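You operate a simulated robot arm through the tools that you are given. There is no shell and no other tool. Be economical: measure what you need, move in short steps, check, and stop when the job is done.

You are at the controls of a simulated two-armed robot. One attempt, no reset.

## Task
Put the box of plugs on the front of the fitting bench. Take the roll on the top board of the stock shelf and put it away in the inside of the parts dish. Put the 20 setting gauge from the top board of the stock shelf on the top of the setter's cart and the 25 setting gauge on the top of the coil rack. Fetch the coarse pad and set it on the top of the entry table. Put the purple sleeve on top of the box of keys. Fetch the D 20 guide roll from the top of the coil rack and set it in the silver tray. Any order will do. Set down upright: box of plugs, coarse pad.

It is judged by the outcome, as a careful person would: the job done as asked, and still so three seconds after it is handed in. It fails if anything else is knocked over, pushed out of place, dropped, spilled or broken.

## Robot
Two 6-joint arms with two-finger parallel grippers on one trunk, on a base that drives. Base frame: it is fixed to the floor where the robot stands at the start and does not move with it; the origin is under the middle of the robot, x ahead of it, y to its left, z up. Readings come in m, rad, newtons and seconds.
The left shoulder is at the start at [0.05, 0.17, 1.11], the right one opposite. Each reaches about 1.092 m from its shoulder. Places, roughly: box of keys [0.5, -0.75, 1.25]; coarse pad [0.75, -0.5, 1]; front of the fitting bench [-1.1, 4.3, 0.9]; guide roll [-0.25, 2, 0.75]; inside of the parts dish (15x20 cm) [-3.48, 1.34, 0.62]; purple sleeve (5x5x6 cm) [-0.1, -2.7, 0.9]; roll [0.75, -0.25, 1.25]; setting gauge [0.75, -0.5, 1.25]; silver tray (20x19 cm) [-1.6, 4.28, 0.86]; top of the coil rack [-0.2, 1.8, 0.8]; top of the entry table (60x20 cm) [-1.98, 1.84, 0.8]; top of the setter's cart [-3.6, 1.4, 0.6]. Payload 1.57 kg a hand.
The tool frame of a hand sits at the grasp point between the pads (the TCP): z along the fingers, y along the line on which they close. The tips reach 0.03 m beyond it. Largest opening 0.08 m; finger width 0.017, thickness 0.012; the body of the gripper, 0.04 by 0.082 m, starts 0.08 m behind the TCP.
Orientation is that of the tool frame in the base frame, as [roll, pitch, yaw] about the fixed x, y, z axes, in that order (R = Rz(yaw) Ry(pitch) Rx(roll)). With the fingers straight down and closing along the base's y, the tool's x points along the base's -x, its y along +y and its z along -z.

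## Interface
- The arms move only by the tool servo_tool. It takes "left_deltas", "right_deltas" or both (then of equal length, played together; a hand with none holds still); each is one flat list of numbers, 7 for each row, row after row: the turn, a rotation vector about the tool's x, y, z in units of 90 degrees (1.0 is 90 degrees), then the shift along the tool's x, y, z in units of 200 mm (1.0 is 200 mm), then the gripper command, from -1 (shut) to 1 (fully open), values between in proportion. In form: [wx, wy, wz, dx, dy, dz, hand, wx, wy, wz, dx, dy, dz, hand, ...]. A call has 1 to 12 rows; each row is the pose to reach, as a shift and turn from the pose commanded when the call began, along the tool's axes at that moment. A call with a number of a shift or a turn outside -1 to 1 is refused whole. A row lasts 0.2 s, in which the tool goes at most 0.05 m and 0.15 rad; a call with a longer step from one row to the next is refused whole, and so is a gripper value outside its range. Where a pose cannot be reached the arm comes as near as it can. A force on the tool above 40 N (or 10 N above the force at the start of the call, whichever is more), or a blocked arm, ends the call early, and 0.2 s more pass. Each finger travels about 0.045 m/s and halts on what it meets, pressing with about 38 N; the grip force reading is that of the motor and also rises with nothing between the fingers. The clock runs only during rows and for 0.2 s after the last one: add rows that repeat a pose to give the fingers time. It gives the time, the measured TCP pose, the force on the tool (base axes), the opening and the grip force at its end, in the units of the frame above (readings bear some noise), with the torque about the TCP (base axes, N m) and any sound that the robot's microphone picked up, and new pictures: "pictures" is both (left out), scene, wrist or none (wrist: the cameras of the hands that moved).
- Cameras (640 x 400 px; columns grow to the right, rows downward): "scene" is now at [0.0325, -0.0461, 1.6955]; the picture's right is [-0.54, -0.84, 0.00], its down [-0.60, 0.38, -0.70] and it looks along [0.59, -0.38, -0.71] (base axes); focal length 271 px, centre (320, 200). "left" rides on the left gripper at [0.072, 0.007, -0.122] in its tool frame; the picture's right is [-0.09, 1.00, 0.00], its down [-0.84, -0.08, -0.54] and it looks along [-0.54, -0.05, 0.84] (tool axes); focal length 238 px, centre (320, 200). "right" rides on the right gripper at [0.072, -0.007, -0.122] in its tool frame; the picture's right is [0.09, 1.00, 0.00], its down [-0.84, 0.08, -0.54] and it looks along [-0.54, 0.05, 0.84] (tool axes); focal length 238 px, centre (320, 200). There is no depth. A picture from a camera that has moved, and an enlarged one, comes with that camera's place and axes in the base frame and with its lens. The place of the scene camera against the robot may be out by one fixed shift of up to 0.018 m in any direction.
- slide_trunk(by): slides the trunk up (or, below 0, down) by that many m; the arms and the scene camera ride with it, the base frame stays. It gives what a move gives, with no picture.
- steer(legs): drives the robot by 1 to 6 legs, each [ahead, left, turn to the left] in m, m and rad, along the robot's own axes; the way and the turn of a leg run together, so that a leg with both is an arc; at most 1.5 m and 3.142 rad a leg. The arms and the cameras ride along, it lands a little off, and it stops where it bumps. It gives what a move gives, and a new picture of the scene camera.
- turn_head(pan, tilt): turns the head with the scene camera to pan (to the left, within 1.501 rad either way) and tilt (down, from -0.506 to 1.204), counted from straight ahead of the robot. It gives what a move gives, and a new picture of the scene camera.
- close_up(camera, box): a new picture of the part [left, top, right, bottom] of that camera's present view, enlarged. The clock stands still meanwhile.
- job_done(): hands the job in; it is judged then, once.

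Work in short steps. Places have to be worked out from the pictures, the camera data and where the tool is seen: move nearer, look again, correct. Check each grasp and each placing, and mend what went wrong. You have 207 turns and 260 pictures in all, those below and enlarged ones among them. Open the grippers and draw the arms clear of the work before you hand the job in, unless the task says otherwise; then end with one line.

The tools are called by a JSON object that holds its "fn" and its "kwargs". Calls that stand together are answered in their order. servo_tool: Moves the arms, as the interface text tells. Its arguments: {"type":"object","properties":{"left_deltas":{"type":"array","items":{"type":"number"}},"right_deltas":{"type":"array","items":{"type":"number"}},"pictures":{"type":"string","enum":["both","scene","wrist","none"]}},"required":[]} The other tools are called the same way: slide_trunk (by) slides the trunk up or down; steer (legs) drives the base; turn_head (pan, tilt) turns the head that bears the scene camera; close_up (camera, box) takes an enlarged picture of a part of a camera's view; job_done () hands the job in.

At the start:

```text
t: 0.0
left_position: [0.4762, -0.0589, 0.9995]
left_orientation: [-3.141, 0.002, -3.141]
left_ft_force: [0.3, -0.1, 0.2]
left_moment: [-0.05, -0.02, -0.01]
left_opening: 0.0798
left_grip_force: 0.0
right_position: [0.3729, -0.5785, 0.9995]
right_orientation: [-3.141, -0.001, 3.14]
right_ft_force: [-0.6, -0.7, 0.7]
right_moment: [-0.01, 0.0, 0.01]
right_opening: 0.0801
right_grip_force: 0.1
trunk travel left (down, up): [-0.725, 0.245]
robot x, y, heading: [-0.0021, -0.0005, 0.001]
head pan, tilt: [-0.565, 0.789]
```

scene: 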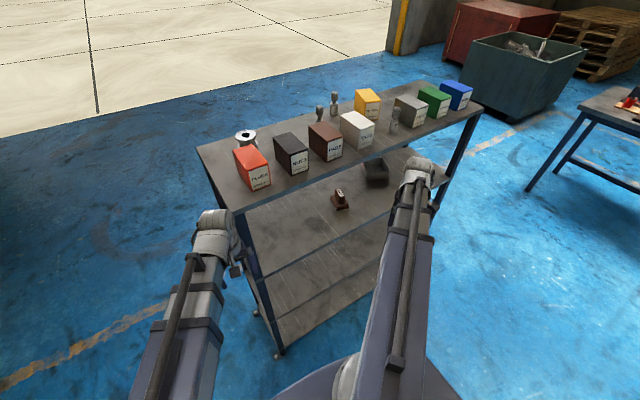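
right: 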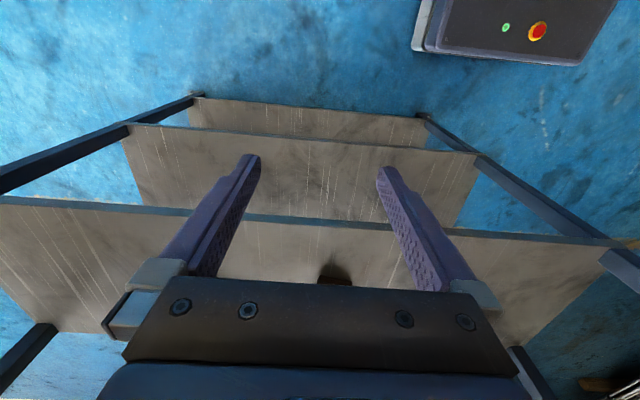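
left: 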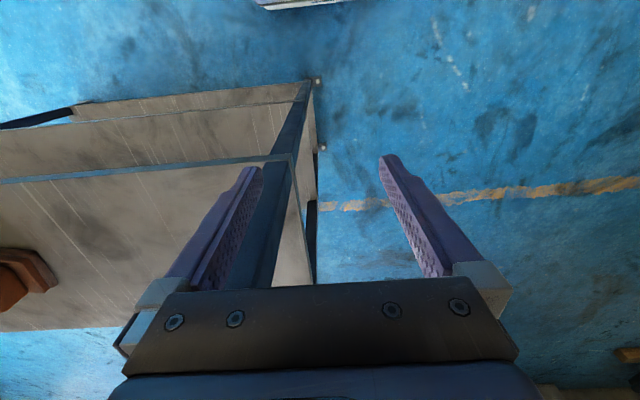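

The scene shows the shelf with labelled boxes, gauges and a roll. I take enlarged views to read labels.

{"fn": "close_up", "kwargs": {"camera": "scene", "box": [220, 80, 380, 200]}}

{"fn": "close_up", "kwargs": {"camera": "scene", "box": [320, 70, 480, 220]}}

```text
3.33 times, centred on (300, 140) of scene
camera zoom: at [0.0325, -0.0461, 1.6955], right [-0.54, -0.84, 0.0], down [-0.6, 0.38, -0.7], along [0.59, -0.38, -0.71], focal length 902 px, centre (387, 400)
```

zoom: 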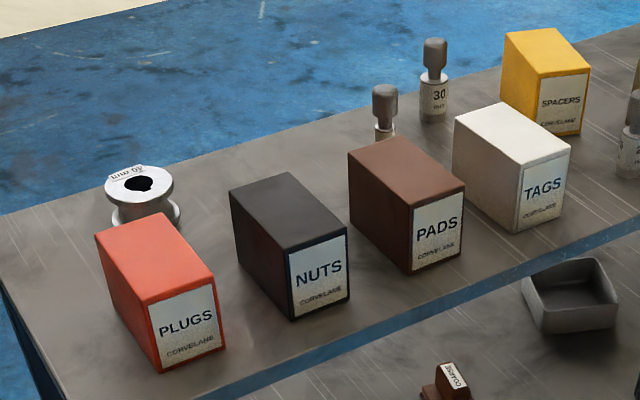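

```text
2.67 times, centred on (400, 145) of scene
camera zoom: at [0.0325, -0.0461, 1.6955], right [-0.54, -0.84, 0.0], down [-0.6, 0.38, -0.7], along [0.59, -0.38, -0.71], focal length 722 px, centre (107, 347)
```

zoom: 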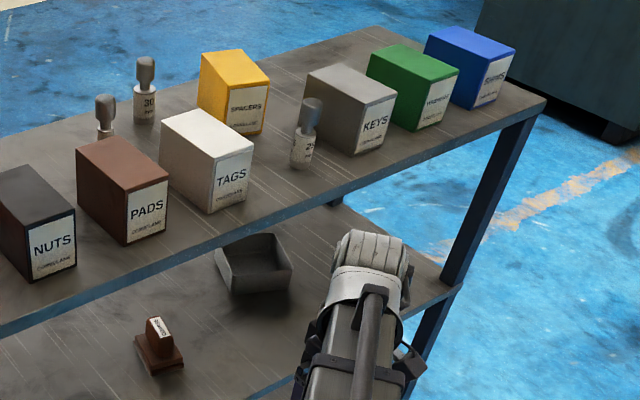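

The top board is near z≈1.2, front edge x≈0.52. I back off a little and raise the trunk so the hands can go over the boards.

{"fn": "steer", "kwargs": {"legs": [[-0.15, 0, 0]]}}

{"fn": "slide_trunk", "kwargs": {"by": 0.24}}

{"fn": "servo_tool", "kwargs": {"left_deltas": [0, 0, 0, 0, 0, -0.25, 1, 0, 0, 0, 0, 0, -0.5, 1, 0, 0, 0, 0, 0, -0.75, 1, 0, 0, 0, 0, 0, -1, 1], "right_deltas": [0, 0, 0, 0, 0, -0.25, 1, 0, 0, 0, 0, 0, -0.5, 1, 0, 0, 0, 0, 0, -0.75, 1, 0, 0, 0, 0, 0, -1, 1]}}

```text
t: 1.4
left_position: [0.3254, -0.0578, 0.9992]
left_orientation: [-3.142, 0.001, 3.141]
left_ft_force: [-0.3, 0.3, -0.1]
left_moment: [0.02, 0.02, 0.03]
left_opening: 0.0797
left_grip_force: 0.1
right_position: [0.2207, -0.5799, 1.0001]
right_orientation: [3.14, 0.002, -3.141]
right_ft_force: [0.0, -0.4, -0.7]
right_moment: [-0.01, -0.05, -0.03]
right_opening: 0.08
right_grip_force: 0.0
trunk travel left (down, up): [-0.725, 0.245]
robot x, y, heading: [-0.1496, 0.0012, 0.0]
head pan, tilt: [-0.565, 0.789]
camera scene: at [-0.1197, -0.0461, 1.6956], right [-0.54, -0.84, 0.0], down [-0.6, 0.38, -0.7], along [0.6, -0.38, -0.71], focal length 271 px, centre (320, 200)
```

scene: 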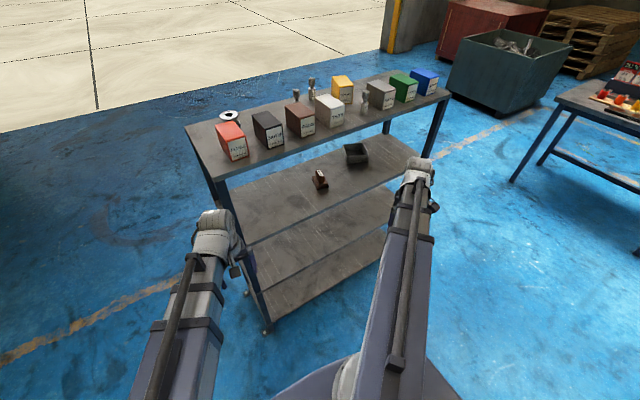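

```text
t: 3.9
left_position: [0.327, -0.0582, 1.2397]
left_orientation: [-3.141, 0.002, -3.141]
left_ft_force: [0.7, 0.5, 0.6]
left_moment: [0.02, -0.02, 0.03]
left_opening: 0.0801
left_grip_force: 0.0
right_position: [0.2231, -0.5794, 1.2393]
right_orientation: [-3.141, 0.0, 3.141]
right_ft_force: [0.6, 1.0, 0.1]
right_moment: [0.03, 0.02, -0.01]
right_opening: 0.0799
right_grip_force: 0.1
trunk travel left (down, up): [-0.965, 0.005]
robot x, y, heading: [-0.1518, -0.0004, -0.003]
head pan, tilt: [-0.565, 0.789]
```

```text
t: 4.9
left_position: [0.326, -0.0567, 1.2398]
left_orientation: [3.14, 0.002, -3.141]
left_ft_force: [-0.6, 0.1, -0.9]
left_moment: [-0.01, -0.04, 0.01]
left_opening: 0.0798
left_grip_force: 0.0
left hand out of reach, approached as far as the arm can: row 1, 2, 3, 4
right_position: [0.2228, -0.5784, 1.2402]
right_orientation: [3.142, 0.0, 3.141]
right_ft_force: [-0.2, 1.3, -0.1]
right_moment: [0.02, 0.01, -0.01]
right_opening: 0.0797
right_grip_force: 0.2
right hand out of reach, approached as far as the arm can: row 1, 2, 3, 4
trunk travel left (down, up): [-0.965, 0.005]
robot x, y, heading: [-0.1557, -0.0005, 0.002]
head pan, tilt: [-0.565, 0.789]
camera scene: at [-0.1176, -0.0461, 1.9355], right [-0.54, -0.84, 0.0], down [-0.6, 0.38, -0.7], along [0.59, -0.38, -0.71], focal length 271 px, centre (320, 200)
camera right: at [0.1505, -0.5853, 1.3615], right [-0.09, 1.0, 0.0], down [0.84, 0.08, 0.54], along [0.54, 0.05, -0.84], focal length 238 px, centre (320, 200)
camera left: at [0.2547, -0.0517, 1.3618], right [0.09, 1.0, 0.0], down [0.84, -0.08, 0.54], along [0.54, -0.05, -0.84], focal length 238 px, centre (320, 200)
```

scene: 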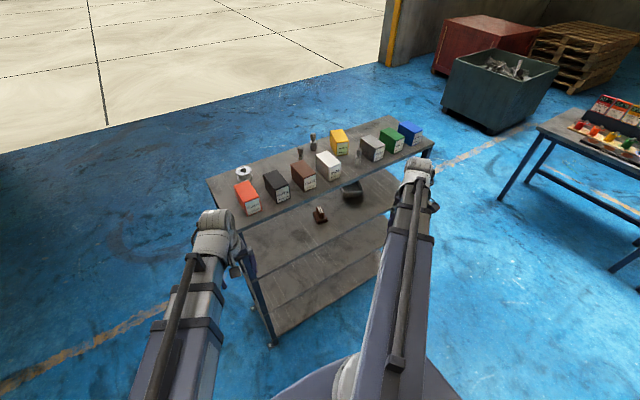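
right: 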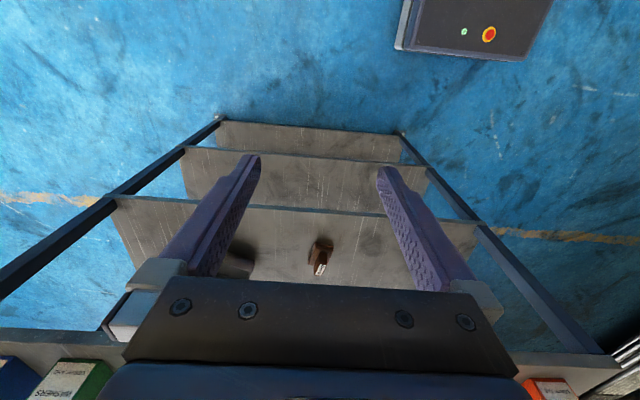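
left: 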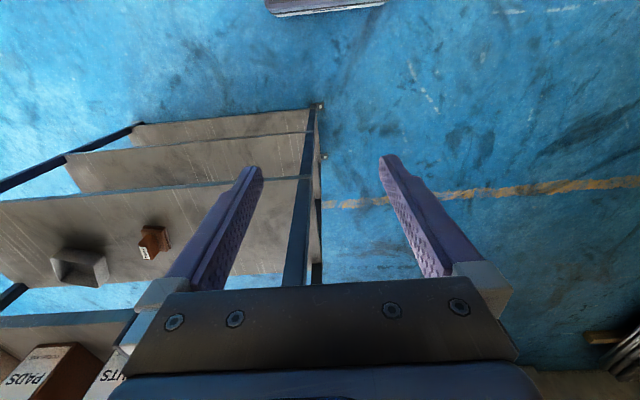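

Lifting straight up was out of reach at this pose. I test whether moving forward a bit lets the hands rise.

{"fn": "servo_tool", "kwargs": {"left_deltas": [0, 0, 0, -0.2, 0, 0, 1, 0, 0, 0, -0.3, 0, 0, 1, 0, 0, 0, -0.3, 0, -0.2, 1, 0, 0, 0, -0.3, 0, -0.4, 1], "right_deltas": [0, 0, 0, -0.2, 0, 0, 1, 0, 0, 0, -0.4, 0, 0, 1, 0, 0, 0, -0.6, 0, 0, 1, 0, 0, 0, -0.6, 0, -0.2, 1], "pictures": "none"}}

```text
t: 5.9
left_position: [0.3855, -0.0589, 1.2399]
left_orientation: [-3.141, 0.003, 3.141]
left_ft_force: [-0.1, -0.6, 0.4]
left_moment: [0.01, -0.01, 0.01]
left_opening: 0.0799
left_grip_force: 0.0
left hand out of reach, approached as far as the arm can: row 3, 4
right_position: [0.3422, -0.5786, 1.2393]
right_orientation: [3.141, 0.001, 3.141]
right_ft_force: [0.9, 0.4, 0.2]
right_moment: [0.02, -0.05, 0.02]
right_opening: 0.0804
right_grip_force: 0.0
right hand out of reach, approached as far as the arm can: row 4
trunk travel left (down, up): [-0.965, 0.005]
robot x, y, heading: [-0.1497, 0.0012, 0.0]
head pan, tilt: [-0.565, 0.789]
```

Straight-down fingers are height-limited. I try pitching the fingers forward about 32° and then rising.

{"fn": "servo_tool", "kwargs": {"left_deltas": [0, -0.09, 0, 0, 0, 0, 1, 0, -0.18, 0, 0, 0, 0, 1, 0, -0.27, 0, 0, 0, 0, 1, 0, -0.36, 0, 0, 0, 0, 1, 0, -0.36, 0, 0, 0, -0.2, 1, 0, -0.36, 0, 0, 0, -0.4, 1, 0, -0.36, 0, 0, 0, -0.6, 1], "right_deltas": [0, -0.09, 0, 0, 0, 0, 1, 0, -0.18, 0, 0, 0, 0, 1, 0, -0.27, 0, 0, 0, 0, 1, 0, -0.36, 0, 0, 0, 0, 1, 0, -0.36, 0, 0, 0, -0.2, 1, 0, -0.36, 0, 0, 0, -0.4, 1, 0, -0.36, 0, 0, 0, -0.6, 1], "pictures": "none"}}

```text
t: 7.5
left_position: [0.3828, -0.0581, 1.2738]
left_orientation: [-3.141, 0.567, 3.141]
left_ft_force: [0.4, -0.5, -0.6]
left_moment: [-0.02, 0.03, 0.0]
left_opening: 0.0801
left_grip_force: 0.0
left hand out of reach, approached as far as the arm can: row 2, 3, 4, 5, 6, 7
right_position: [0.3427, -0.5797, 1.2746]
right_orientation: [-3.141, 0.565, 3.141]
right_ft_force: [-0.2, -0.9, 0.0]
right_moment: [-0.01, -0.02, 0.03]
right_opening: 0.08
right_grip_force: 0.0
right hand out of reach, approached as far as the arm can: row 2, 3, 4, 5, 6, 7
trunk travel left (down, up): [-0.965, 0.005]
robot x, y, heading: [-0.1507, 0.0003, 0.001]
head pan, tilt: [-0.565, 0.789]
```

The wrist seems capped at about z=1.46, so TCP height grows with pitch. I pitch further to ~55° and rise, then shift the base right.

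{"fn": "servo_tool", "kwargs": {"left_deltas": [0, -0.09, 0, 0, 0, 0, 1, 0, -0.18, 0, 0, 0, 0, 1, 0, -0.25, 0, 0, 0, 0, 1, 0, -0.25, 0, 0, 0, 0, 1], "right_deltas": [0, -0.09, 0, 0, 0, 0, 1, 0, -0.18, 0, 0, 0, 0, 1, 0, -0.25, 0, 0, 0, 0, 1, 0, -0.25, 0, 0, 0, 0, 1], "pictures": "none"}}

{"fn": "steer", "kwargs": {"legs": [[0, -0.25, 0]]}}

{"fn": "turn_head", "kwargs": {"pan": 0, "tilt": 0.75}}

```text
t: 8.5
left_position: [0.4067, -0.0761, 1.3324]
left_orientation: [-3.14, 0.959, 3.141]
left_ft_force: [-0.5, 0.0, 0.0]
left_moment: [-0.01, -0.04, -0.01]
left_opening: 0.0798
left_grip_force: 0.0
left hand out of reach, approached as far as the arm can: row 1, 2, 3, 4
right_position: [0.3419, -0.5798, 1.3334]
right_orientation: [-3.141, 0.958, 3.141]
right_ft_force: [-0.1, -0.2, 0.0]
right_moment: [-0.01, -0.01, 0.0]
right_opening: 0.0802
right_grip_force: 0.1
right hand out of reach, approached as far as the arm can: row 1, 2, 3, 4
trunk travel left (down, up): [-0.965, 0.005]
robot x, y, heading: [-0.1529, 0.0023, 0.005]
head pan, tilt: [-0.565, 0.789]
```

```text
t: 10.3
left_position: [0.4069, -0.3261, 1.333]
left_orientation: [3.14, 0.958, 3.14]
left_ft_force: [-0.3, -0.5, 0.2]
left_moment: [-0.04, 0.01, 0.02]
left_opening: 0.0798
left_grip_force: 0.0
right_position: [0.3421, -0.8296, 1.3337]
right_orientation: [3.138, 0.956, 3.14]
right_ft_force: [-0.2, 0.5, 0.1]
right_moment: [0.0, -0.01, 0.0]
right_opening: 0.08
right_grip_force: 0.2
trunk travel left (down, up): [-0.965, 0.005]
robot x, y, heading: [-0.1515, -0.2508, 0.006]
head pan, tilt: [-0.565, 0.789]
camera scene: at [-0.1177, -0.2972, 1.9355], right [-0.54, -0.84, 0.0], down [-0.6, 0.38, -0.7], along [0.59, -0.38, -0.71], focal length 271 px, centre (320, 200)
```

scene: 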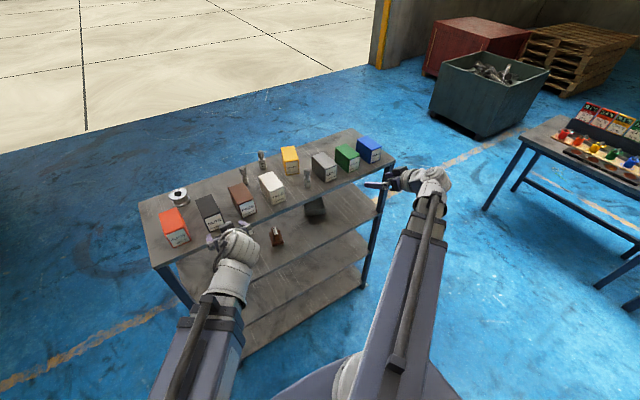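

```text
t: 11.3
left_position: [0.4061, -0.3258, 1.335]
left_orientation: [-3.14, 0.958, 3.141]
left_ft_force: [-0.4, 0.4, 0.3]
left_moment: [0.01, 0.03, -0.01]
left_opening: 0.08
left_grip_force: 0.0
right_position: [0.3416, -0.8295, 1.3338]
right_orientation: [-3.14, 0.956, -3.142]
right_ft_force: [-0.4, 0.0, 0.2]
right_moment: [0.01, -0.01, -0.01]
right_opening: 0.0798
right_grip_force: 0.1
trunk travel left (down, up): [-0.965, 0.005]
robot x, y, heading: [-0.1509, -0.2494, -0.0]
head pan, tilt: [0.0, 0.75]
camera scene: at [-0.1033, -0.2528, 1.9387], right [0.0, -1.0, 0.0], down [-0.68, 0.0, -0.73], along [0.73, 0.0, -0.68], focal length 271 px, centre (320, 200)
```

scene: 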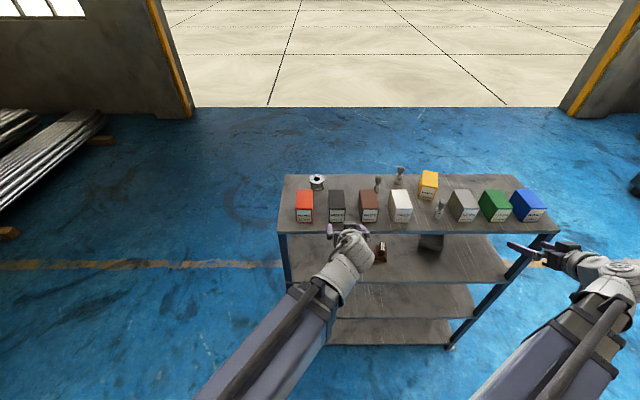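

Now the shelf is in plain view; I enlarge it to measure.

{"fn": "close_up", "kwargs": {"camera": "scene", "box": [270, 160, 430, 260]}}

{"fn": "close_up", "kwargs": {"camera": "scene", "box": [410, 160, 570, 260]}}

```text
4.00 times, centred on (350, 210) of scene
camera zoom: at [-0.1033, -0.2528, 1.9387], right [0.0, -1.0, 0.0], down [-0.68, 0.0, -0.73], along [0.73, 0.0, -0.68], focal length 1082 px, centre (200, 160)
```

zoom: 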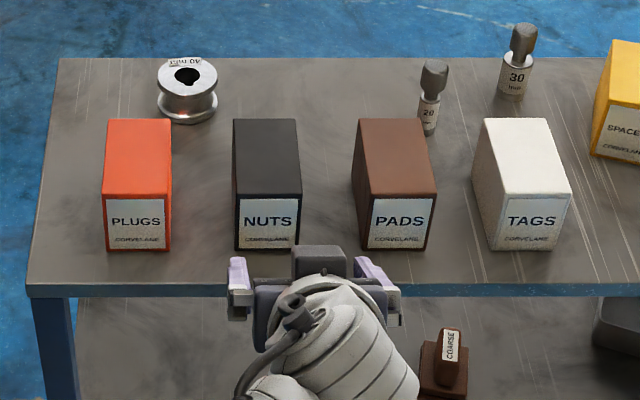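

```text
4.00 times, centred on (490, 210) of scene
camera zoom: at [-0.1033, -0.2528, 1.9387], right [0.0, -1.0, 0.0], down [-0.68, 0.0, -0.73], along [0.73, 0.0, -0.68], focal length 1082 px, centre (-360, 160)
```

zoom: 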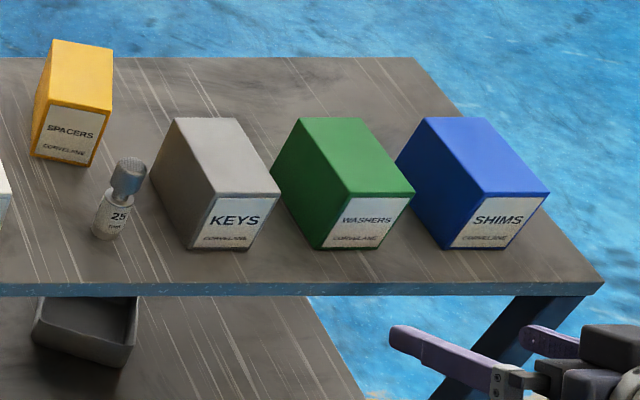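

PLUGS is about (0.57–0.67, −0.195), 25 gauge about (0.58, −0.685). I bring the left hand in front of PLUGS and the right in front of the 25 gauge.

{"fn": "servo_tool", "kwargs": {"left_deltas": [0, 0, 0, 0.012, 0.164, 0.07, 1, 0, 0, 0, 0.025, 0.328, 0.14, 1, 0, 0, 0, 0.037, 0.49, 0.21, 1, 0, 0, 0, 0.049, 0.655, 0.279, 1], "right_deltas": [0, 0, 0, -0.028, 0.175, 0.115, 1, 0, 0, 0, -0.057, 0.35, 0.229, 1, 0, 0, 0, -0.085, 0.525, 0.343, 1, 0, 0, 0, -0.114, 0.7, 0.458, 1]}}

```text
t: 12.3
left_position: [0.4703, -0.1988, 1.3325]
left_orientation: [-3.14, 0.955, -3.14]
left_ft_force: [0.4, 0.5, -0.1]
left_moment: [-0.02, -0.02, 0.01]
left_opening: 0.0797
left_grip_force: 0.0
left hand out of reach, approached as far as the arm can: row 1, 2, 3, 4
right_position: [0.4314, -0.6882, 1.3336]
right_orientation: [-3.139, 0.958, -3.141]
right_ft_force: [-0.3, 1.0, 0.3]
right_moment: [-0.02, 0.01, -0.06]
right_opening: 0.08
right_grip_force: 0.2
right hand out of reach, approached as far as the arm can: row 1, 2, 3, 4
trunk travel left (down, up): [-0.965, 0.005]
robot x, y, heading: [-0.1503, -0.2516, 0.001]
head pan, tilt: [0.0, 0.75]
camera scene: at [-0.1023, -0.2504, 1.9387], right [0.0, -1.0, 0.0], down [-0.68, 0.0, -0.73], along [0.73, 0.0, -0.68], focal length 271 px, centre (320, 200)
camera right: at [0.2892, -0.6941, 1.3446], right [-0.05, 1.0, -0.08], down [0.04, 0.08, 1.0], along [1.0, 0.05, -0.04], focal length 238 px, centre (320, 200)
camera left: at [0.3288, -0.192, 1.3443], right [0.05, 1.0, 0.07], down [0.04, -0.08, 1.0], along [1.0, -0.05, -0.05], focal length 238 px, centre (320, 200)
```

scene: 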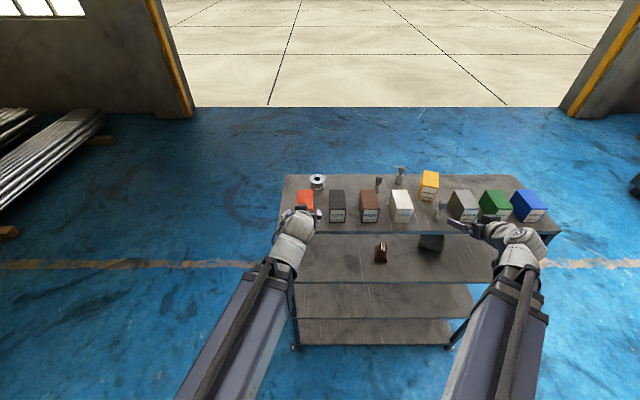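
right: 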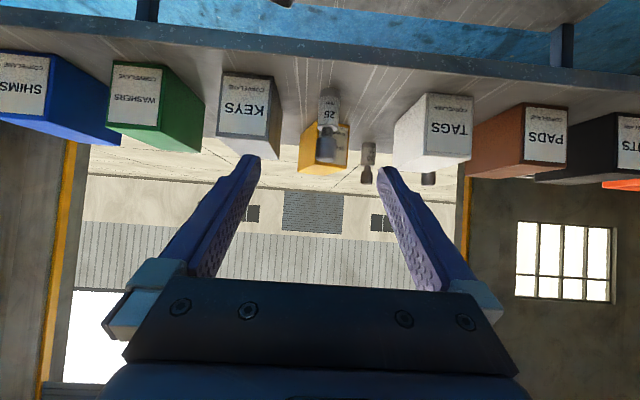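
left: 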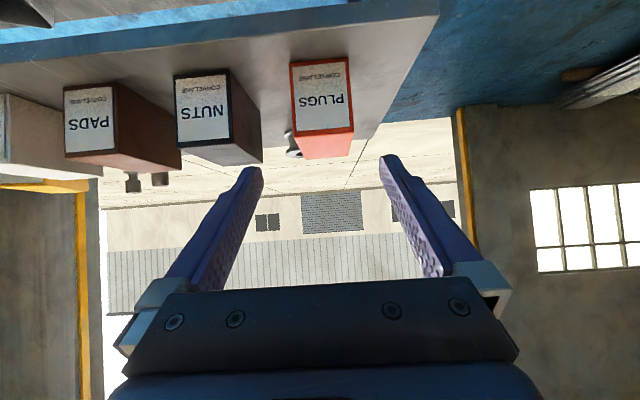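

Both hands are still pinned at the height cap (commands above it), so I step down and read where they go.

{"fn": "servo_tool", "kwargs": {"left_deltas": [0, 0, 0, 0.2, 0, 0.144, 1, 0, 0, 0, 0.2, 0, 0.144, 1], "right_deltas": [0, 0, 0, 0.2, 0, 0.144, 1, 0, 0, 0, 0.2, 0, 0.144, 1], "pictures": "none"}}

```text
t: 12.9
left_position: [0.4695, -0.2006, 1.3331]
left_orientation: [-3.141, 0.959, 3.141]
left_ft_force: [0.6, -0.3, -0.6]
left_moment: [0.03, 0.0, -0.04]
left_opening: 0.0801
left_grip_force: 0.1
left hand out of reach, approached as far as the arm can: row 1, 2
right_position: [0.4296, -0.6911, 1.3335]
right_orientation: [-3.141, 0.956, -3.14]
right_ft_force: [0.3, 0.8, -0.1]
right_moment: [0.0, 0.01, 0.02]
right_opening: 0.0802
right_grip_force: 0.1
right hand out of reach, approached as far as the arm can: row 1, 2
trunk travel left (down, up): [-0.965, 0.005]
robot x, y, heading: [-0.1487, -0.251, -0.001]
head pan, tilt: [0.0, 0.75]
```

The commanded heights had accumulated above the cap. I bring the commands down to z≈1.30 for both hands.

{"fn": "servo_tool", "kwargs": {"left_deltas": [0, 0, 0, 0.147, -0.015, 0.154, 1, 0, 0, 0, 0.293, -0.03, 0.308, 1, 0, 0, 0, 0.44, -0.045, 0.462, 1, 0, 0, 0, 0.586, -0.06, 0.615, 1, 0, 0, 0, 0.733, -0.075, 0.769, 1, 0, 0, 0, 0.879, -0.09, 0.923, 1], "right_deltas": [0, 0, 0, 0.128, 0.008, 0.131, 1, 0, 0, 0, 0.256, 0.015, 0.262, 1, 0, 0, 0, 0.384, 0.023, 0.393, 1, 0, 0, 0, 0.512, 0.03, 0.523, 1, 0, 0, 0, 0.64, 0.038, 0.654, 1, 0, 0, 0, 0.768, 0.045, 0.785, 1], "pictures": "wrist"}}

```text
t: 14.3
left_position: [0.5184, -0.214, 1.3329]
left_orientation: [3.141, 0.955, -3.14]
left_ft_force: [0.3, 0.4, -0.1]
left_moment: [0.0, 0.01, 0.03]
left_opening: 0.0799
left_grip_force: 0.0
left hand out of reach, approached as far as the arm can: row 1, 2, 3, 4, 5, 6
right_position: [0.4666, -0.6859, 1.3324]
right_orientation: [3.14, 0.956, 3.139]
right_ft_force: [0.0, -0.4, -0.2]
right_moment: [0.01, 0.02, 0.01]
right_opening: 0.0802
right_grip_force: 0.1
right hand out of reach, approached as far as the arm can: row 1, 2, 3, 4, 5, 6
trunk travel left (down, up): [-0.965, 0.005]
robot x, y, heading: [-0.1501, -0.2521, -0.003]
head pan, tilt: [0.0, 0.75]
camera right: at [0.3251, -0.6915, 1.344], right [-0.05, 1.0, -0.07], down [0.04, 0.08, 1.0], along [1.0, 0.05, -0.04], focal length 238 px, centre (320, 200)
camera left: at [0.3763, -0.2073, 1.3443], right [0.05, 1.0, 0.07], down [0.04, -0.08, 1.0], along [1.0, -0.05, -0.04], focal length 238 px, centre (320, 200)
```

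right: 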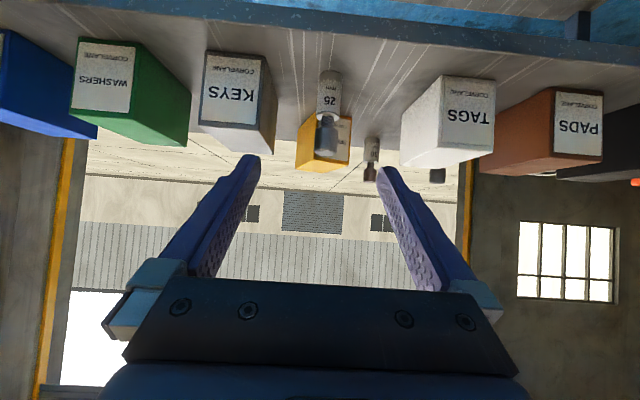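
left: 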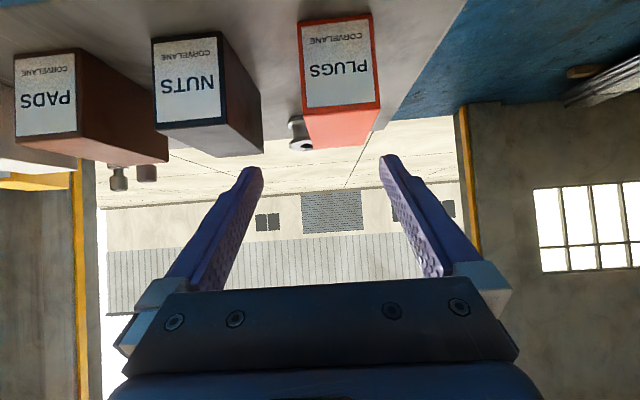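

New insight: the arms move only in the plane; wrist height is set by the trunk, TCP height by pitch. So I align y, lower the trunk 0.088 m, then drive the hands forward.

{"fn": "servo_tool", "kwargs": {"left_deltas": [0, 0, 0, 0.0575, 0.1, -0.082, 1, 0, 0, 0, 0.0575, 0.1, -0.082, 1], "right_deltas": [0, 0, 0, 0, 0.035, 0, 1, 0, 0, 0, 0, 0.035, 0, 1], "pictures": "none"}}

{"fn": "slide_trunk", "kwargs": {"by": -0.088}}

{"fn": "servo_tool", "kwargs": {"right_deltas": [0, 0, 0, -0.08, 0, 0.114, 1, 0, 0, 0, -0.16, 0, 0.2, 1], "left_deltas": [0, 0, 0, 0, 0, 0, 1, 0, 0, 0, -0.06, 0, 0.082, 1]}}

```text
t: 14.9
left_position: [0.4951, -0.1941, 1.3332]
left_orientation: [-3.141, 0.958, 3.14]
left_ft_force: [-0.2, 0.2, 0.7]
left_moment: [0.02, -0.02, 0.01]
left_opening: 0.0801
left_grip_force: 0.1
right_position: [0.4668, -0.6772, 1.3319]
right_orientation: [-3.142, 0.953, 3.141]
right_ft_force: [0.3, -0.2, 0.2]
right_moment: [0.02, -0.03, 0.03]
right_opening: 0.0798
right_grip_force: 0.0
trunk travel left (down, up): [-0.965, 0.005]
robot x, y, heading: [-0.1491, -0.2499, -0.0]
head pan, tilt: [0.0, 0.75]
```

```text
t: 16.1
left_position: [0.4947, -0.1943, 1.2452]
left_orientation: [-3.141, 0.958, 3.141]
left_ft_force: [0.0, -0.2, -0.1]
left_moment: [-0.02, 0.06, 0.0]
left_opening: 0.08
left_grip_force: 0.0
right_position: [0.4656, -0.6776, 1.2432]
right_orientation: [3.14, 0.953, -3.141]
right_ft_force: [0.2, 0.4, 0.5]
right_moment: [0.0, -0.02, 0.0]
right_opening: 0.0799
right_grip_force: 0.0
trunk travel left (down, up): [-0.877, 0.093]
robot x, y, heading: [-0.1511, -0.2489, -0.0]
head pan, tilt: [0.0, 0.75]
```

```text
t: 16.7
left_position: [0.5166, -0.1946, 1.2433]
left_orientation: [3.139, 0.955, 3.139]
left_ft_force: [0.5, 0.5, -0.1]
left_moment: [0.0, -0.02, 0.0]
left_opening: 0.08
left_grip_force: 0.0
right_position: [0.5169, -0.6757, 1.2441]
right_orientation: [-3.141, 0.956, 3.141]
right_ft_force: [-0.1, -0.6, 0.0]
right_moment: [0.02, 0.02, 0.01]
right_opening: 0.0796
right_grip_force: 0.3
trunk travel left (down, up): [-0.877, 0.093]
robot x, y, heading: [-0.1521, -0.2505, 0.0]
head pan, tilt: [0.0, 0.75]
camera scene: at [-0.102, -0.2525, 1.8507], right [0.0, -1.0, 0.0], down [-0.68, 0.0, -0.73], along [0.73, 0.0, -0.68], focal length 271 px, centre (320, 200)
camera right: at [0.3752, -0.6831, 1.2559], right [-0.05, 1.0, -0.08], down [0.04, 0.08, 1.0], along [1.0, 0.05, -0.05], focal length 238 px, centre (320, 200)
camera left: at [0.3757, -0.1885, 1.2563], right [0.05, 1.0, 0.08], down [0.04, -0.08, 1.0], along [1.0, -0.05, -0.04], focal length 238 px, centre (320, 200)
```

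scene: 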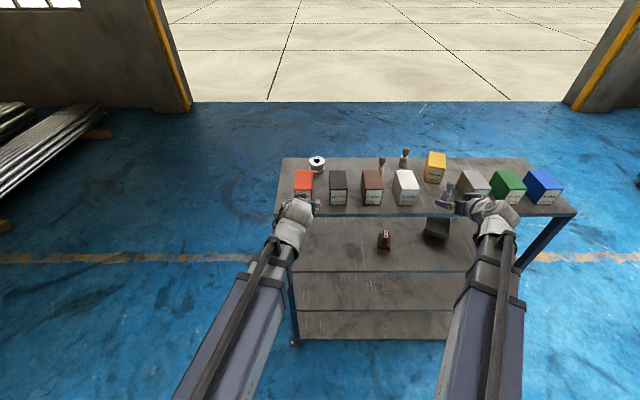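
right: 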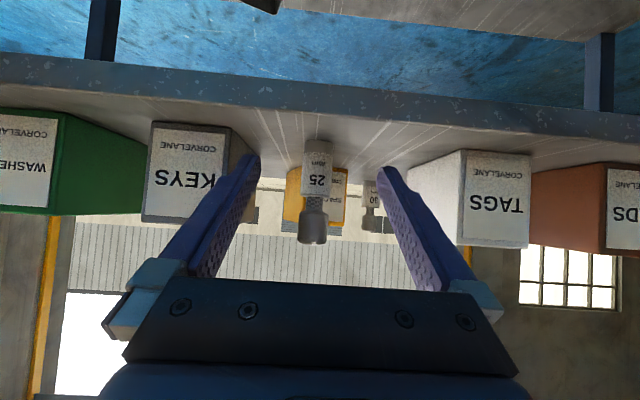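
left: 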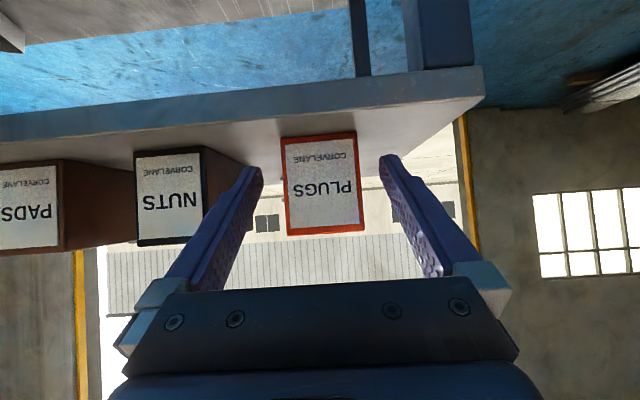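

Both are aligned. I drive in and close both grippers.

{"fn": "servo_tool", "kwargs": {"left_deltas": [0, 0, 0, -0.084, 0, 0.12, 1, 0, 0, 0, -0.168, 0, 0.24, 1, 0, 0, 0, -0.253, 0, 0.36, 1, 0, 0, 0, -0.253, 0, 0.36, -1, 0, 0, 0, -0.253, 0, 0.36, -1, 0, 0, 0, -0.253, 0, 0.36, -1, 0, 0, 0, -0.253, 0, 0.36, -1, 0, 0, 0, -0.253, 0, 0.36, -1], "right_deltas": [0, 0, 0, -0.062, -0.015, 0.087, 1, 0, 0, 0, -0.123, -0.015, 0.174, 1, 0, 0, 0, -0.184, -0.015, 0.262, 1, 0, 0, 0, -0.184, -0.015, 0.262, -1, 0, 0, 0, -0.184, -0.015, 0.262, -1, 0, 0, 0, -0.184, -0.015, 0.262, -1, 0, 0, 0, -0.184, -0.015, 0.262, -1, 0, 0, 0, -0.184, -0.015, 0.262, -1]}}

```text
t: 18.5
left_position: [0.6053, -0.1944, 1.2439]
left_orientation: [3.14, 0.957, 3.141]
left_ft_force: [-0.6, 0.2, 0.1]
left_moment: [0.0, 0.02, -0.02]
left_opening: 0.0579
left_grip_force: 38.4
right_position: [0.581, -0.68, 1.2452]
right_orientation: [3.14, 0.953, 3.14]
right_ft_force: [0.3, 0.7, -0.1]
right_moment: [-0.01, 0.0, 0.01]
right_opening: 0.0242
right_grip_force: 29.2
trunk travel left (down, up): [-0.877, 0.093]
robot x, y, heading: [-0.1538, -0.2475, -0.0]
head pan, tilt: [0.0, 0.75]
camera scene: at [-0.1029, -0.2524, 1.8507], right [0.0, -1.0, 0.0], down [-0.68, 0.0, -0.73], along [0.73, 0.0, -0.68], focal length 271 px, centre (320, 200)
camera right: at [0.439, -0.6856, 1.2561], right [-0.05, 1.0, -0.08], down [0.04, 0.08, 1.0], along [1.0, 0.05, -0.04], focal length 238 px, centre (320, 200)
camera left: at [0.4632, -0.1884, 1.2566], right [0.05, 1.0, 0.08], down [0.04, -0.08, 1.0], along [1.0, -0.05, -0.04], focal length 238 px, centre (320, 200)
```

scene: 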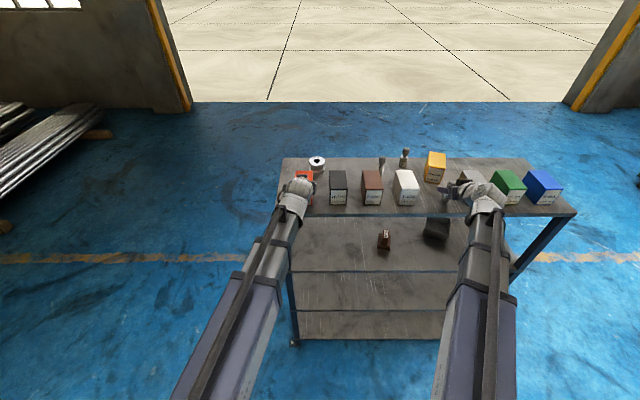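
right: 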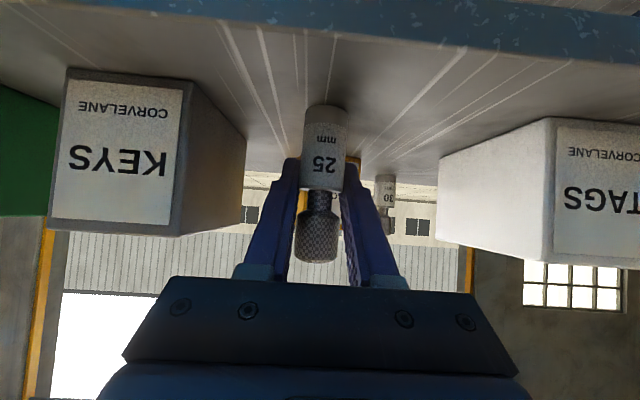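
left: 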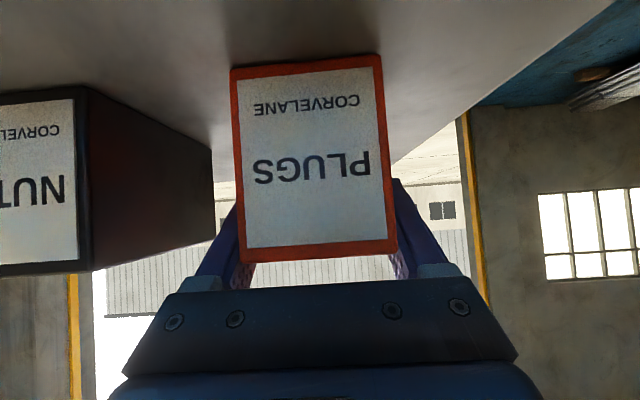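

Both are gripped (58 mm, 24 mm). I raise the trunk and check.

{"fn": "slide_trunk", "kwargs": {"by": 0.06}}

{"fn": "steer", "kwargs": {"legs": [[-0.4, 0, 0]]}}

{"fn": "servo_tool", "kwargs": {"left_deltas": [0, 0, 0, 0, 0, 0, -1], "right_deltas": [0, 0, 0, 0, 0, 0, -1], "pictures": "wrist"}}

```text
t: 19.5
left_position: [0.6048, -0.194, 1.3056]
left_orientation: [3.141, 0.957, -3.14]
left_ft_force: [0.4, 0.4, -1.4]
left_moment: [0.0, -0.02, 0.01]
left_opening: 0.0579
left_grip_force: 38.2
right_position: [0.5805, -0.6803, 1.3043]
right_orientation: [-3.141, 0.955, 3.141]
right_ft_force: [-0.4, -0.4, -1.1]
right_moment: [0.0, 0.02, 0.02]
right_opening: 0.0242
right_grip_force: 35.8
trunk travel left (down, up): [-0.937, 0.033]
robot x, y, heading: [-0.1495, -0.2488, 0.0]
head pan, tilt: [0.0, 0.75]
```

```text
t: 22.0
left_position: [0.2012, -0.1935, 1.3043]
left_orientation: [3.142, 0.959, -3.14]
left_ft_force: [-0.9, 0.4, -0.9]
left_moment: [-0.01, 0.03, 0.0]
left_opening: 0.0574
left_grip_force: 38.6
right_position: [0.1794, -0.6794, 1.306]
right_orientation: [-3.141, 0.957, -3.14]
right_ft_force: [-0.3, 0.6, -0.8]
right_moment: [-0.02, 0.0, -0.01]
right_opening: 0.024
right_grip_force: 36.8
trunk travel left (down, up): [-0.937, 0.033]
robot x, y, heading: [-0.5482, -0.2508, 0.005]
head pan, tilt: [0.0, 0.75]
camera scene: at [-0.5051, -0.2526, 1.9107], right [0.0, -1.0, 0.0], down [-0.68, 0.0, -0.73], along [0.73, 0.0, -0.68], focal length 271 px, centre (320, 200)
```

scene: 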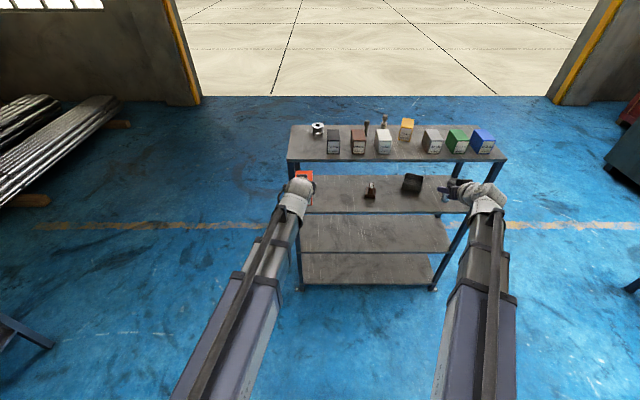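

```text
t: 22.4
left_position: [0.204, -0.1944, 1.3049]
left_orientation: [-3.141, 0.956, -3.14]
left_ft_force: [0.6, 0.2, -1.3]
left_moment: [0.03, 0.0, 0.02]
left_opening: 0.0575
left_grip_force: 38.4
right_position: [0.1803, -0.6801, 1.3043]
right_orientation: [-3.14, 0.954, -3.139]
right_ft_force: [-1.2, -0.5, -1.0]
right_moment: [0.02, -0.02, 0.03]
right_opening: 0.0243
right_grip_force: 36.2
trunk travel left (down, up): [-0.937, 0.033]
robot x, y, heading: [-0.5532, -0.2486, 0.005]
head pan, tilt: [0.0, 0.75]
camera right: at [0.0386, -0.6853, 1.316], right [-0.05, 1.0, -0.08], down [0.04, 0.08, 1.0], along [1.0, 0.05, -0.05], focal length 238 px, centre (320, 200)
camera left: at [0.0624, -0.1879, 1.3164], right [0.05, 1.0, 0.08], down [0.04, -0.08, 1.0], along [1.0, -0.05, -0.04], focal length 238 px, centre (320, 200)
```

right: 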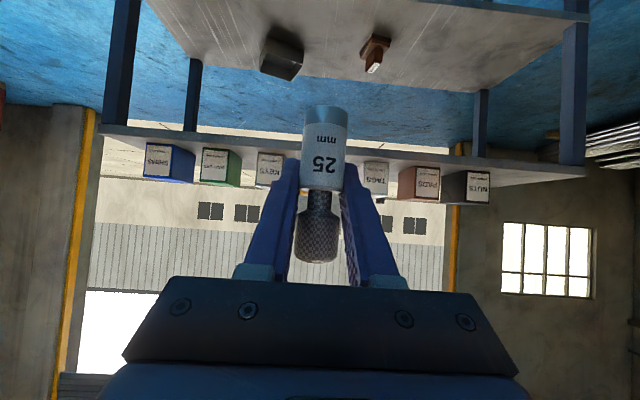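
left: 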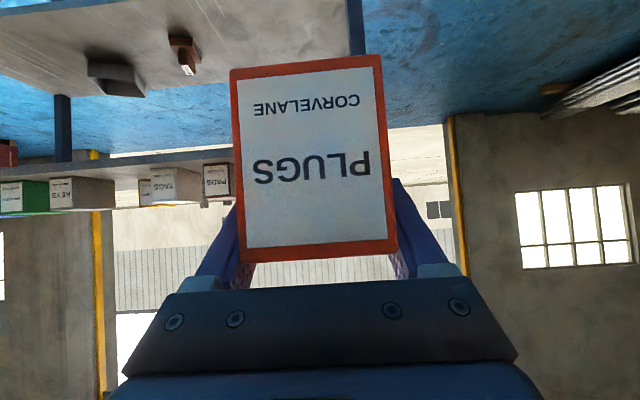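

Both objects are held well. Now I look left toward the coil rack.

{"fn": "turn_head", "kwargs": {"pan": 1.3, "tilt": 0.4}}

```text
t: 23.9
left_position: [0.2037, -0.1941, 1.3049]
left_orientation: [3.139, 0.957, -3.14]
left_ft_force: [0.2, 0.2, -1.8]
left_moment: [0.01, 0.02, 0.0]
left_opening: 0.0576
left_grip_force: 38.2
right_position: [0.1797, -0.6792, 1.3055]
right_orientation: [3.141, 0.954, -3.14]
right_ft_force: [0.8, 0.2, -0.5]
right_moment: [0.0, -0.05, 0.01]
right_opening: 0.0244
right_grip_force: 36.8
trunk travel left (down, up): [-0.937, 0.033]
robot x, y, heading: [-0.5529, -0.2471, 0.004]
head pan, tilt: [1.3, 0.4]
camera scene: at [-0.5622, -0.1634, 1.9418], right [0.96, -0.27, 0.0], down [-0.1, -0.38, -0.92], along [0.25, 0.89, -0.39], focal length 271 px, centre (320, 200)
```

scene: 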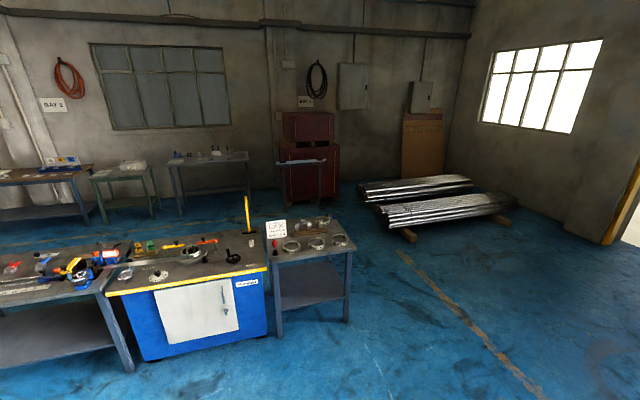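

The coil rack is the gray stand at (310,250). I enlarge it and the neighbourhood.

{"fn": "close_up", "kwargs": {"camera": "scene", "box": [250, 190, 370, 265]}}

{"fn": "close_up", "kwargs": {"camera": "scene", "box": [0, 130, 260, 292]}}

```text
5.33 times, centred on (310, 228) of scene
camera zoom: at [-0.5622, -0.1634, 1.9418], right [0.96, -0.27, 0.0], down [-0.1, -0.38, -0.92], along [0.25, 0.89, -0.39], focal length 1443 px, centre (373, 53)
```

zoom: 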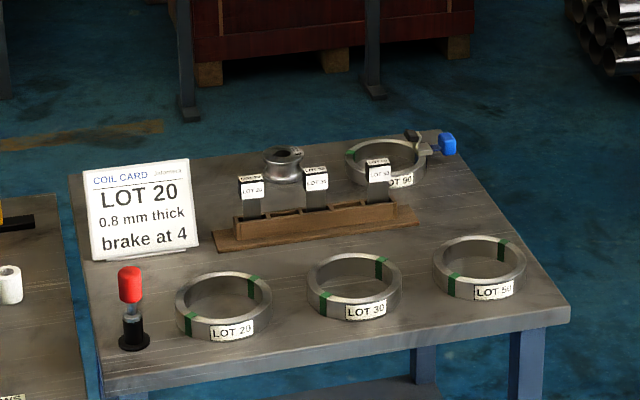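

```text
2.46 times, centred on (130, 211) of scene
camera zoom: at [-0.5622, -0.1634, 1.9418], right [0.96, -0.27, 0.0], down [-0.1, -0.38, -0.92], along [0.25, 0.89, -0.39], focal length 666 px, centre (788, 173)
```

zoom: 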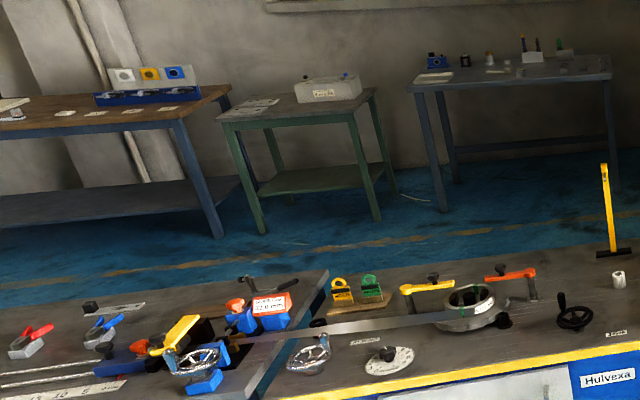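

The guide roll stands at about (−0.12, 1.95) on the rack with free room to its left. I'll work from the rack's open right side (facing −x). First retract the arms, then drive part of the way.

{"fn": "servo_tool", "kwargs": {"left_deltas": [0, 0, 0, 0.138, 0.05, -0.196, -1, 0, 0, 0, 0.276, 0.1, -0.392, -1, 0, 0, 0, 0.414, 0.15, -0.588, -1, 0, 0, 0, 0.552, 0.2, -0.784, -1, 0, 0, 0, 0.69, 0.25, -0.98, -1], "right_deltas": [0, 0, 0, 0.138, 0, -0.196, -1, 0, 0, 0, 0.276, 0, -0.392, -1, 0, 0, 0, 0.414, 0, -0.588, -1, 0, 0, 0, 0.552, 0, -0.784, -1, 0, 0, 0, 0.69, 0, -0.98, -1], "pictures": "none"}}

{"fn": "steer", "kwargs": {"legs": [[0, 0, 1.571], [0.8, 0, 0], [0, -1.3, 0]]}}

```text
t: 25.1
left_position: [0.0758, -0.168, 1.3048]
left_orientation: [3.141, 0.958, 3.141]
left_ft_force: [-0.3, 0.3, -0.3]
left_moment: [0.01, -0.04, 0.02]
left_opening: 0.0578
left_grip_force: 37.9
left hand out of reach, approached as far as the arm can: row 3, 4, 5
right_position: [-0.0319, -0.7079, 1.3044]
right_orientation: [3.14, 0.953, -3.14]
right_ft_force: [-0.7, 0.4, -1.1]
right_moment: [0.01, -0.03, 0.03]
right_opening: 0.0242
right_grip_force: 36.2
right hand out of reach, approached as far as the arm can: row 4, 5
trunk travel left (down, up): [-0.937, 0.033]
robot x, y, heading: [-0.551, -0.2476, -0.001]
head pan, tilt: [1.3, 0.4]
```

```text
t: 39.4
left_position: [0.6797, 1.1784, 1.3046]
left_orientation: [-3.141, 0.956, -1.574]
left_ft_force: [-0.5, -0.3, -1.9]
left_moment: [0.0, 0.01, 0.03]
left_opening: 0.0576
left_grip_force: 37.8
right_position: [1.218, 1.0674, 1.3042]
right_orientation: [3.139, 0.952, -1.575]
right_ft_force: [0.1, 0.3, -1.1]
right_moment: [0.01, 0.0, -0.04]
right_opening: 0.0243
right_grip_force: 35.8
trunk travel left (down, up): [-0.937, 0.033]
robot x, y, heading: [0.7554, 0.5518, 1.565]
head pan, tilt: [1.3, 0.4]
camera scene: at [0.6727, 0.5332, 1.9418], right [0.27, 0.96, 0.0], down [0.37, -0.11, -0.92], along [-0.89, 0.25, -0.39], focal length 271 px, centre (320, 200)
```

scene: 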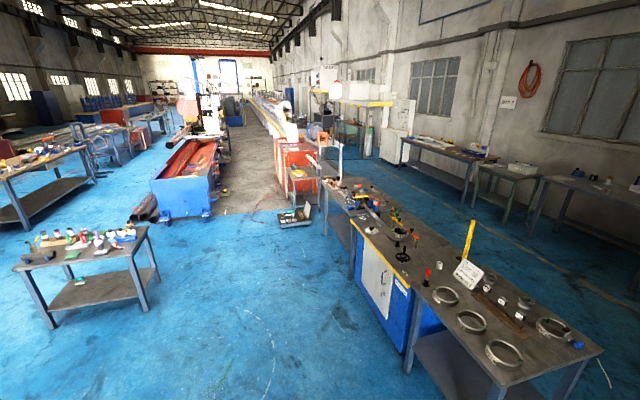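

I move the left hand outward (to the robot's left) so it stays off the rack when I lower the trunk.

{"fn": "servo_tool", "kwargs": {"left_deltas": [0, 0, 0, 0.02, 0.24, -0.03, -1, 0, 0, 0, 0.04, 0.48, -0.06, -1, 0, 0, 0, 0.06, 0.72, -0.09, -1, 0, 0, 0, 0.09, 0.95, -0.12, -1], "pictures": "none"}}

{"fn": "servo_tool", "kwargs": {"left_deltas": [0, 0, 0, 0.08, 0.19, -0.11, -1, 0, 0, 0, 0.16, 0.38, -0.22, -1, 0, 0, 0, 0.24, 0.57, -0.33, -1, 0, 0, 0, 0.32, 0.76, -0.44, -1, 0, 0, 0, 0.4, 0.95, -0.55, -1], "pictures": "none"}}

{"fn": "steer", "kwargs": {"legs": [[1.2, 0, 0], [0, 0, 1.571]]}}

{"fn": "turn_head", "kwargs": {"pan": 0, "tilt": 0.9}}

```text
t: 40.4
left_position: [0.4799, 1.1735, 1.3045]
left_orientation: [-3.139, 0.953, -1.574]
left_ft_force: [-0.1, 0.1, -1.1]
left_moment: [0.03, 0.02, -0.01]
left_opening: 0.058
left_grip_force: 38.1
left hand out of reach, approached as far as the arm can: row 1, 2, 3, 4
right_position: [1.218, 1.0662, 1.3033]
right_orientation: [3.14, 0.954, -1.575]
right_ft_force: [-0.5, 0.2, -2.3]
right_moment: [0.02, -0.02, 0.0]
right_opening: 0.0241
right_grip_force: 36.1
trunk travel left (down, up): [-0.937, 0.033]
robot x, y, heading: [0.7578, 0.5522, 1.57]
head pan, tilt: [1.3, 0.4]
```

```text
t: 41.6
left_position: [0.2787, 1.047, 1.3048]
left_orientation: [-3.141, 0.956, -1.577]
left_ft_force: [-0.1, 0.6, -0.3]
left_moment: [0.03, -0.04, 0.0]
left_opening: 0.058
left_grip_force: 38.0
left hand out of reach, approached as far as the arm can: row 1, 2, 3, 4, 5
right_position: [1.2165, 1.0664, 1.3055]
right_orientation: [3.142, 0.955, -1.574]
right_ft_force: [-0.9, -0.9, -1.2]
right_moment: [-0.03, 0.01, 0.0]
right_opening: 0.0242
right_grip_force: 36.1
trunk travel left (down, up): [-0.937, 0.033]
robot x, y, heading: [0.7564, 0.5489, 1.566]
head pan, tilt: [1.3, 0.4]
```

```text
t: 51.5
left_position: [0.2654, 1.2799, 1.3047]
left_orientation: [-3.141, 0.954, -0.009]
left_ft_force: [0.2, -0.5, -0.9]
left_moment: [0.01, 0.03, 0.0]
left_opening: 0.0577
left_grip_force: 38.2
right_position: [0.2515, 2.2183, 1.3044]
right_orientation: [-3.141, 0.954, -0.01]
right_ft_force: [-0.5, 0.6, -1.5]
right_moment: [0.0, -0.02, 0.02]
right_opening: 0.0242
right_grip_force: 36.5
trunk travel left (down, up): [-0.937, 0.033]
robot x, y, heading: [0.7663, 1.7552, 3.137]
head pan, tilt: [1.3, 0.4]
camera scene: at [0.7836, 1.6635, 1.9418], right [-0.96, 0.28, 0.0], down [0.11, 0.37, -0.92], along [-0.25, -0.89, -0.39], focal length 271 px, centre (320, 200)
```

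scene: 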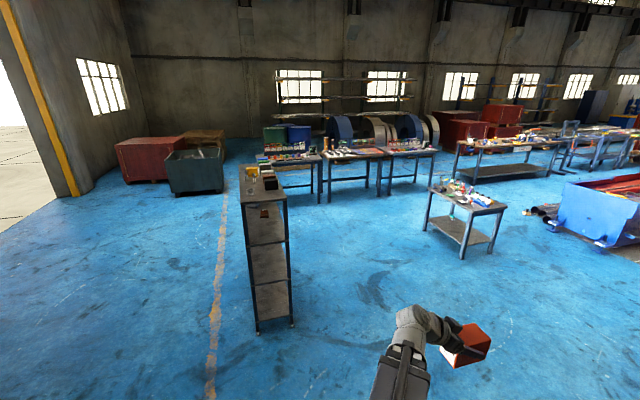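

```text
t: 53.0
left_position: [0.2669, 1.2794, 1.3047]
left_orientation: [-3.14, 0.952, -0.009]
left_ft_force: [0.9, -0.1, -1.1]
left_moment: [-0.04, 0.02, 0.03]
left_opening: 0.0578
left_grip_force: 38.1
right_position: [0.2514, 2.2178, 1.3038]
right_orientation: [3.139, 0.953, -0.009]
right_ft_force: [0.1, 0.0, -1.1]
right_moment: [0.03, 0.02, 0.04]
right_opening: 0.0242
right_grip_force: 36.3
trunk travel left (down, up): [-0.937, 0.033]
robot x, y, heading: [0.7615, 1.7513, 3.131]
head pan, tilt: [0.0, 0.901]
camera scene: at [0.7337, 1.7532, 1.8988], right [0.01, 1.0, 0.0], down [0.78, -0.01, -0.62], along [-0.62, 0.01, -0.78], focal length 271 px, centre (320, 200)
```

scene: 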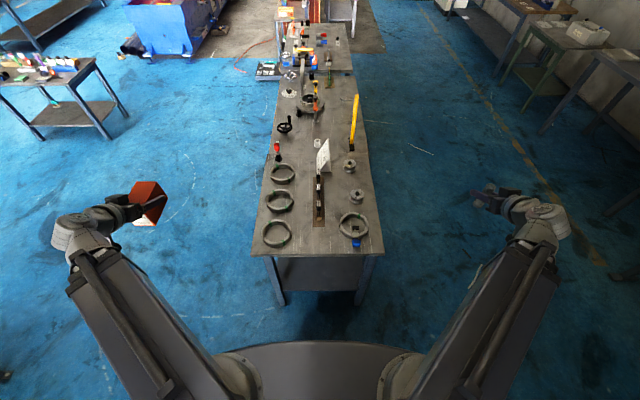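

Two spools are visible on the rack. I enlarge to tell them apart.

{"fn": "close_up", "kwargs": {"camera": "scene", "box": [250, 140, 400, 260]}}

{"fn": "close_up", "kwargs": {"camera": "scene", "box": [330, 150, 380, 210]}}

```text
3.33 times, centred on (325, 200) of scene
camera zoom: at [0.7337, 1.7532, 1.8988], right [0.01, 1.0, 0.0], down [0.78, -0.01, -0.62], along [-0.62, 0.01, -0.78], focal length 902 px, centre (303, 200)
```

zoom: 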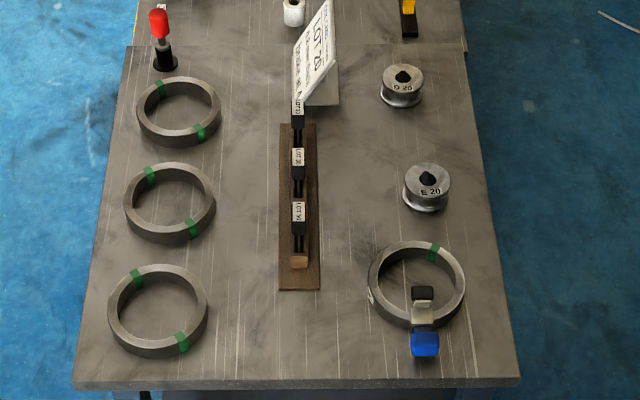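

```text
6.67 times, centred on (355, 180) of scene
camera zoom: at [0.7337, 1.7532, 1.8988], right [0.01, 1.0, 0.0], down [0.78, -0.01, -0.62], along [-0.62, 0.01, -0.78], focal length 1804 px, centre (87, 333)
```

zoom: 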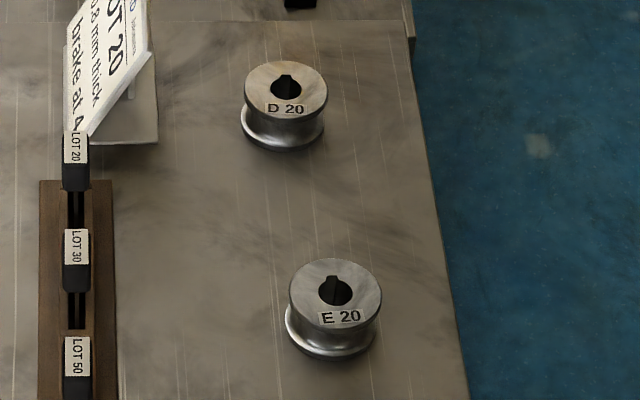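

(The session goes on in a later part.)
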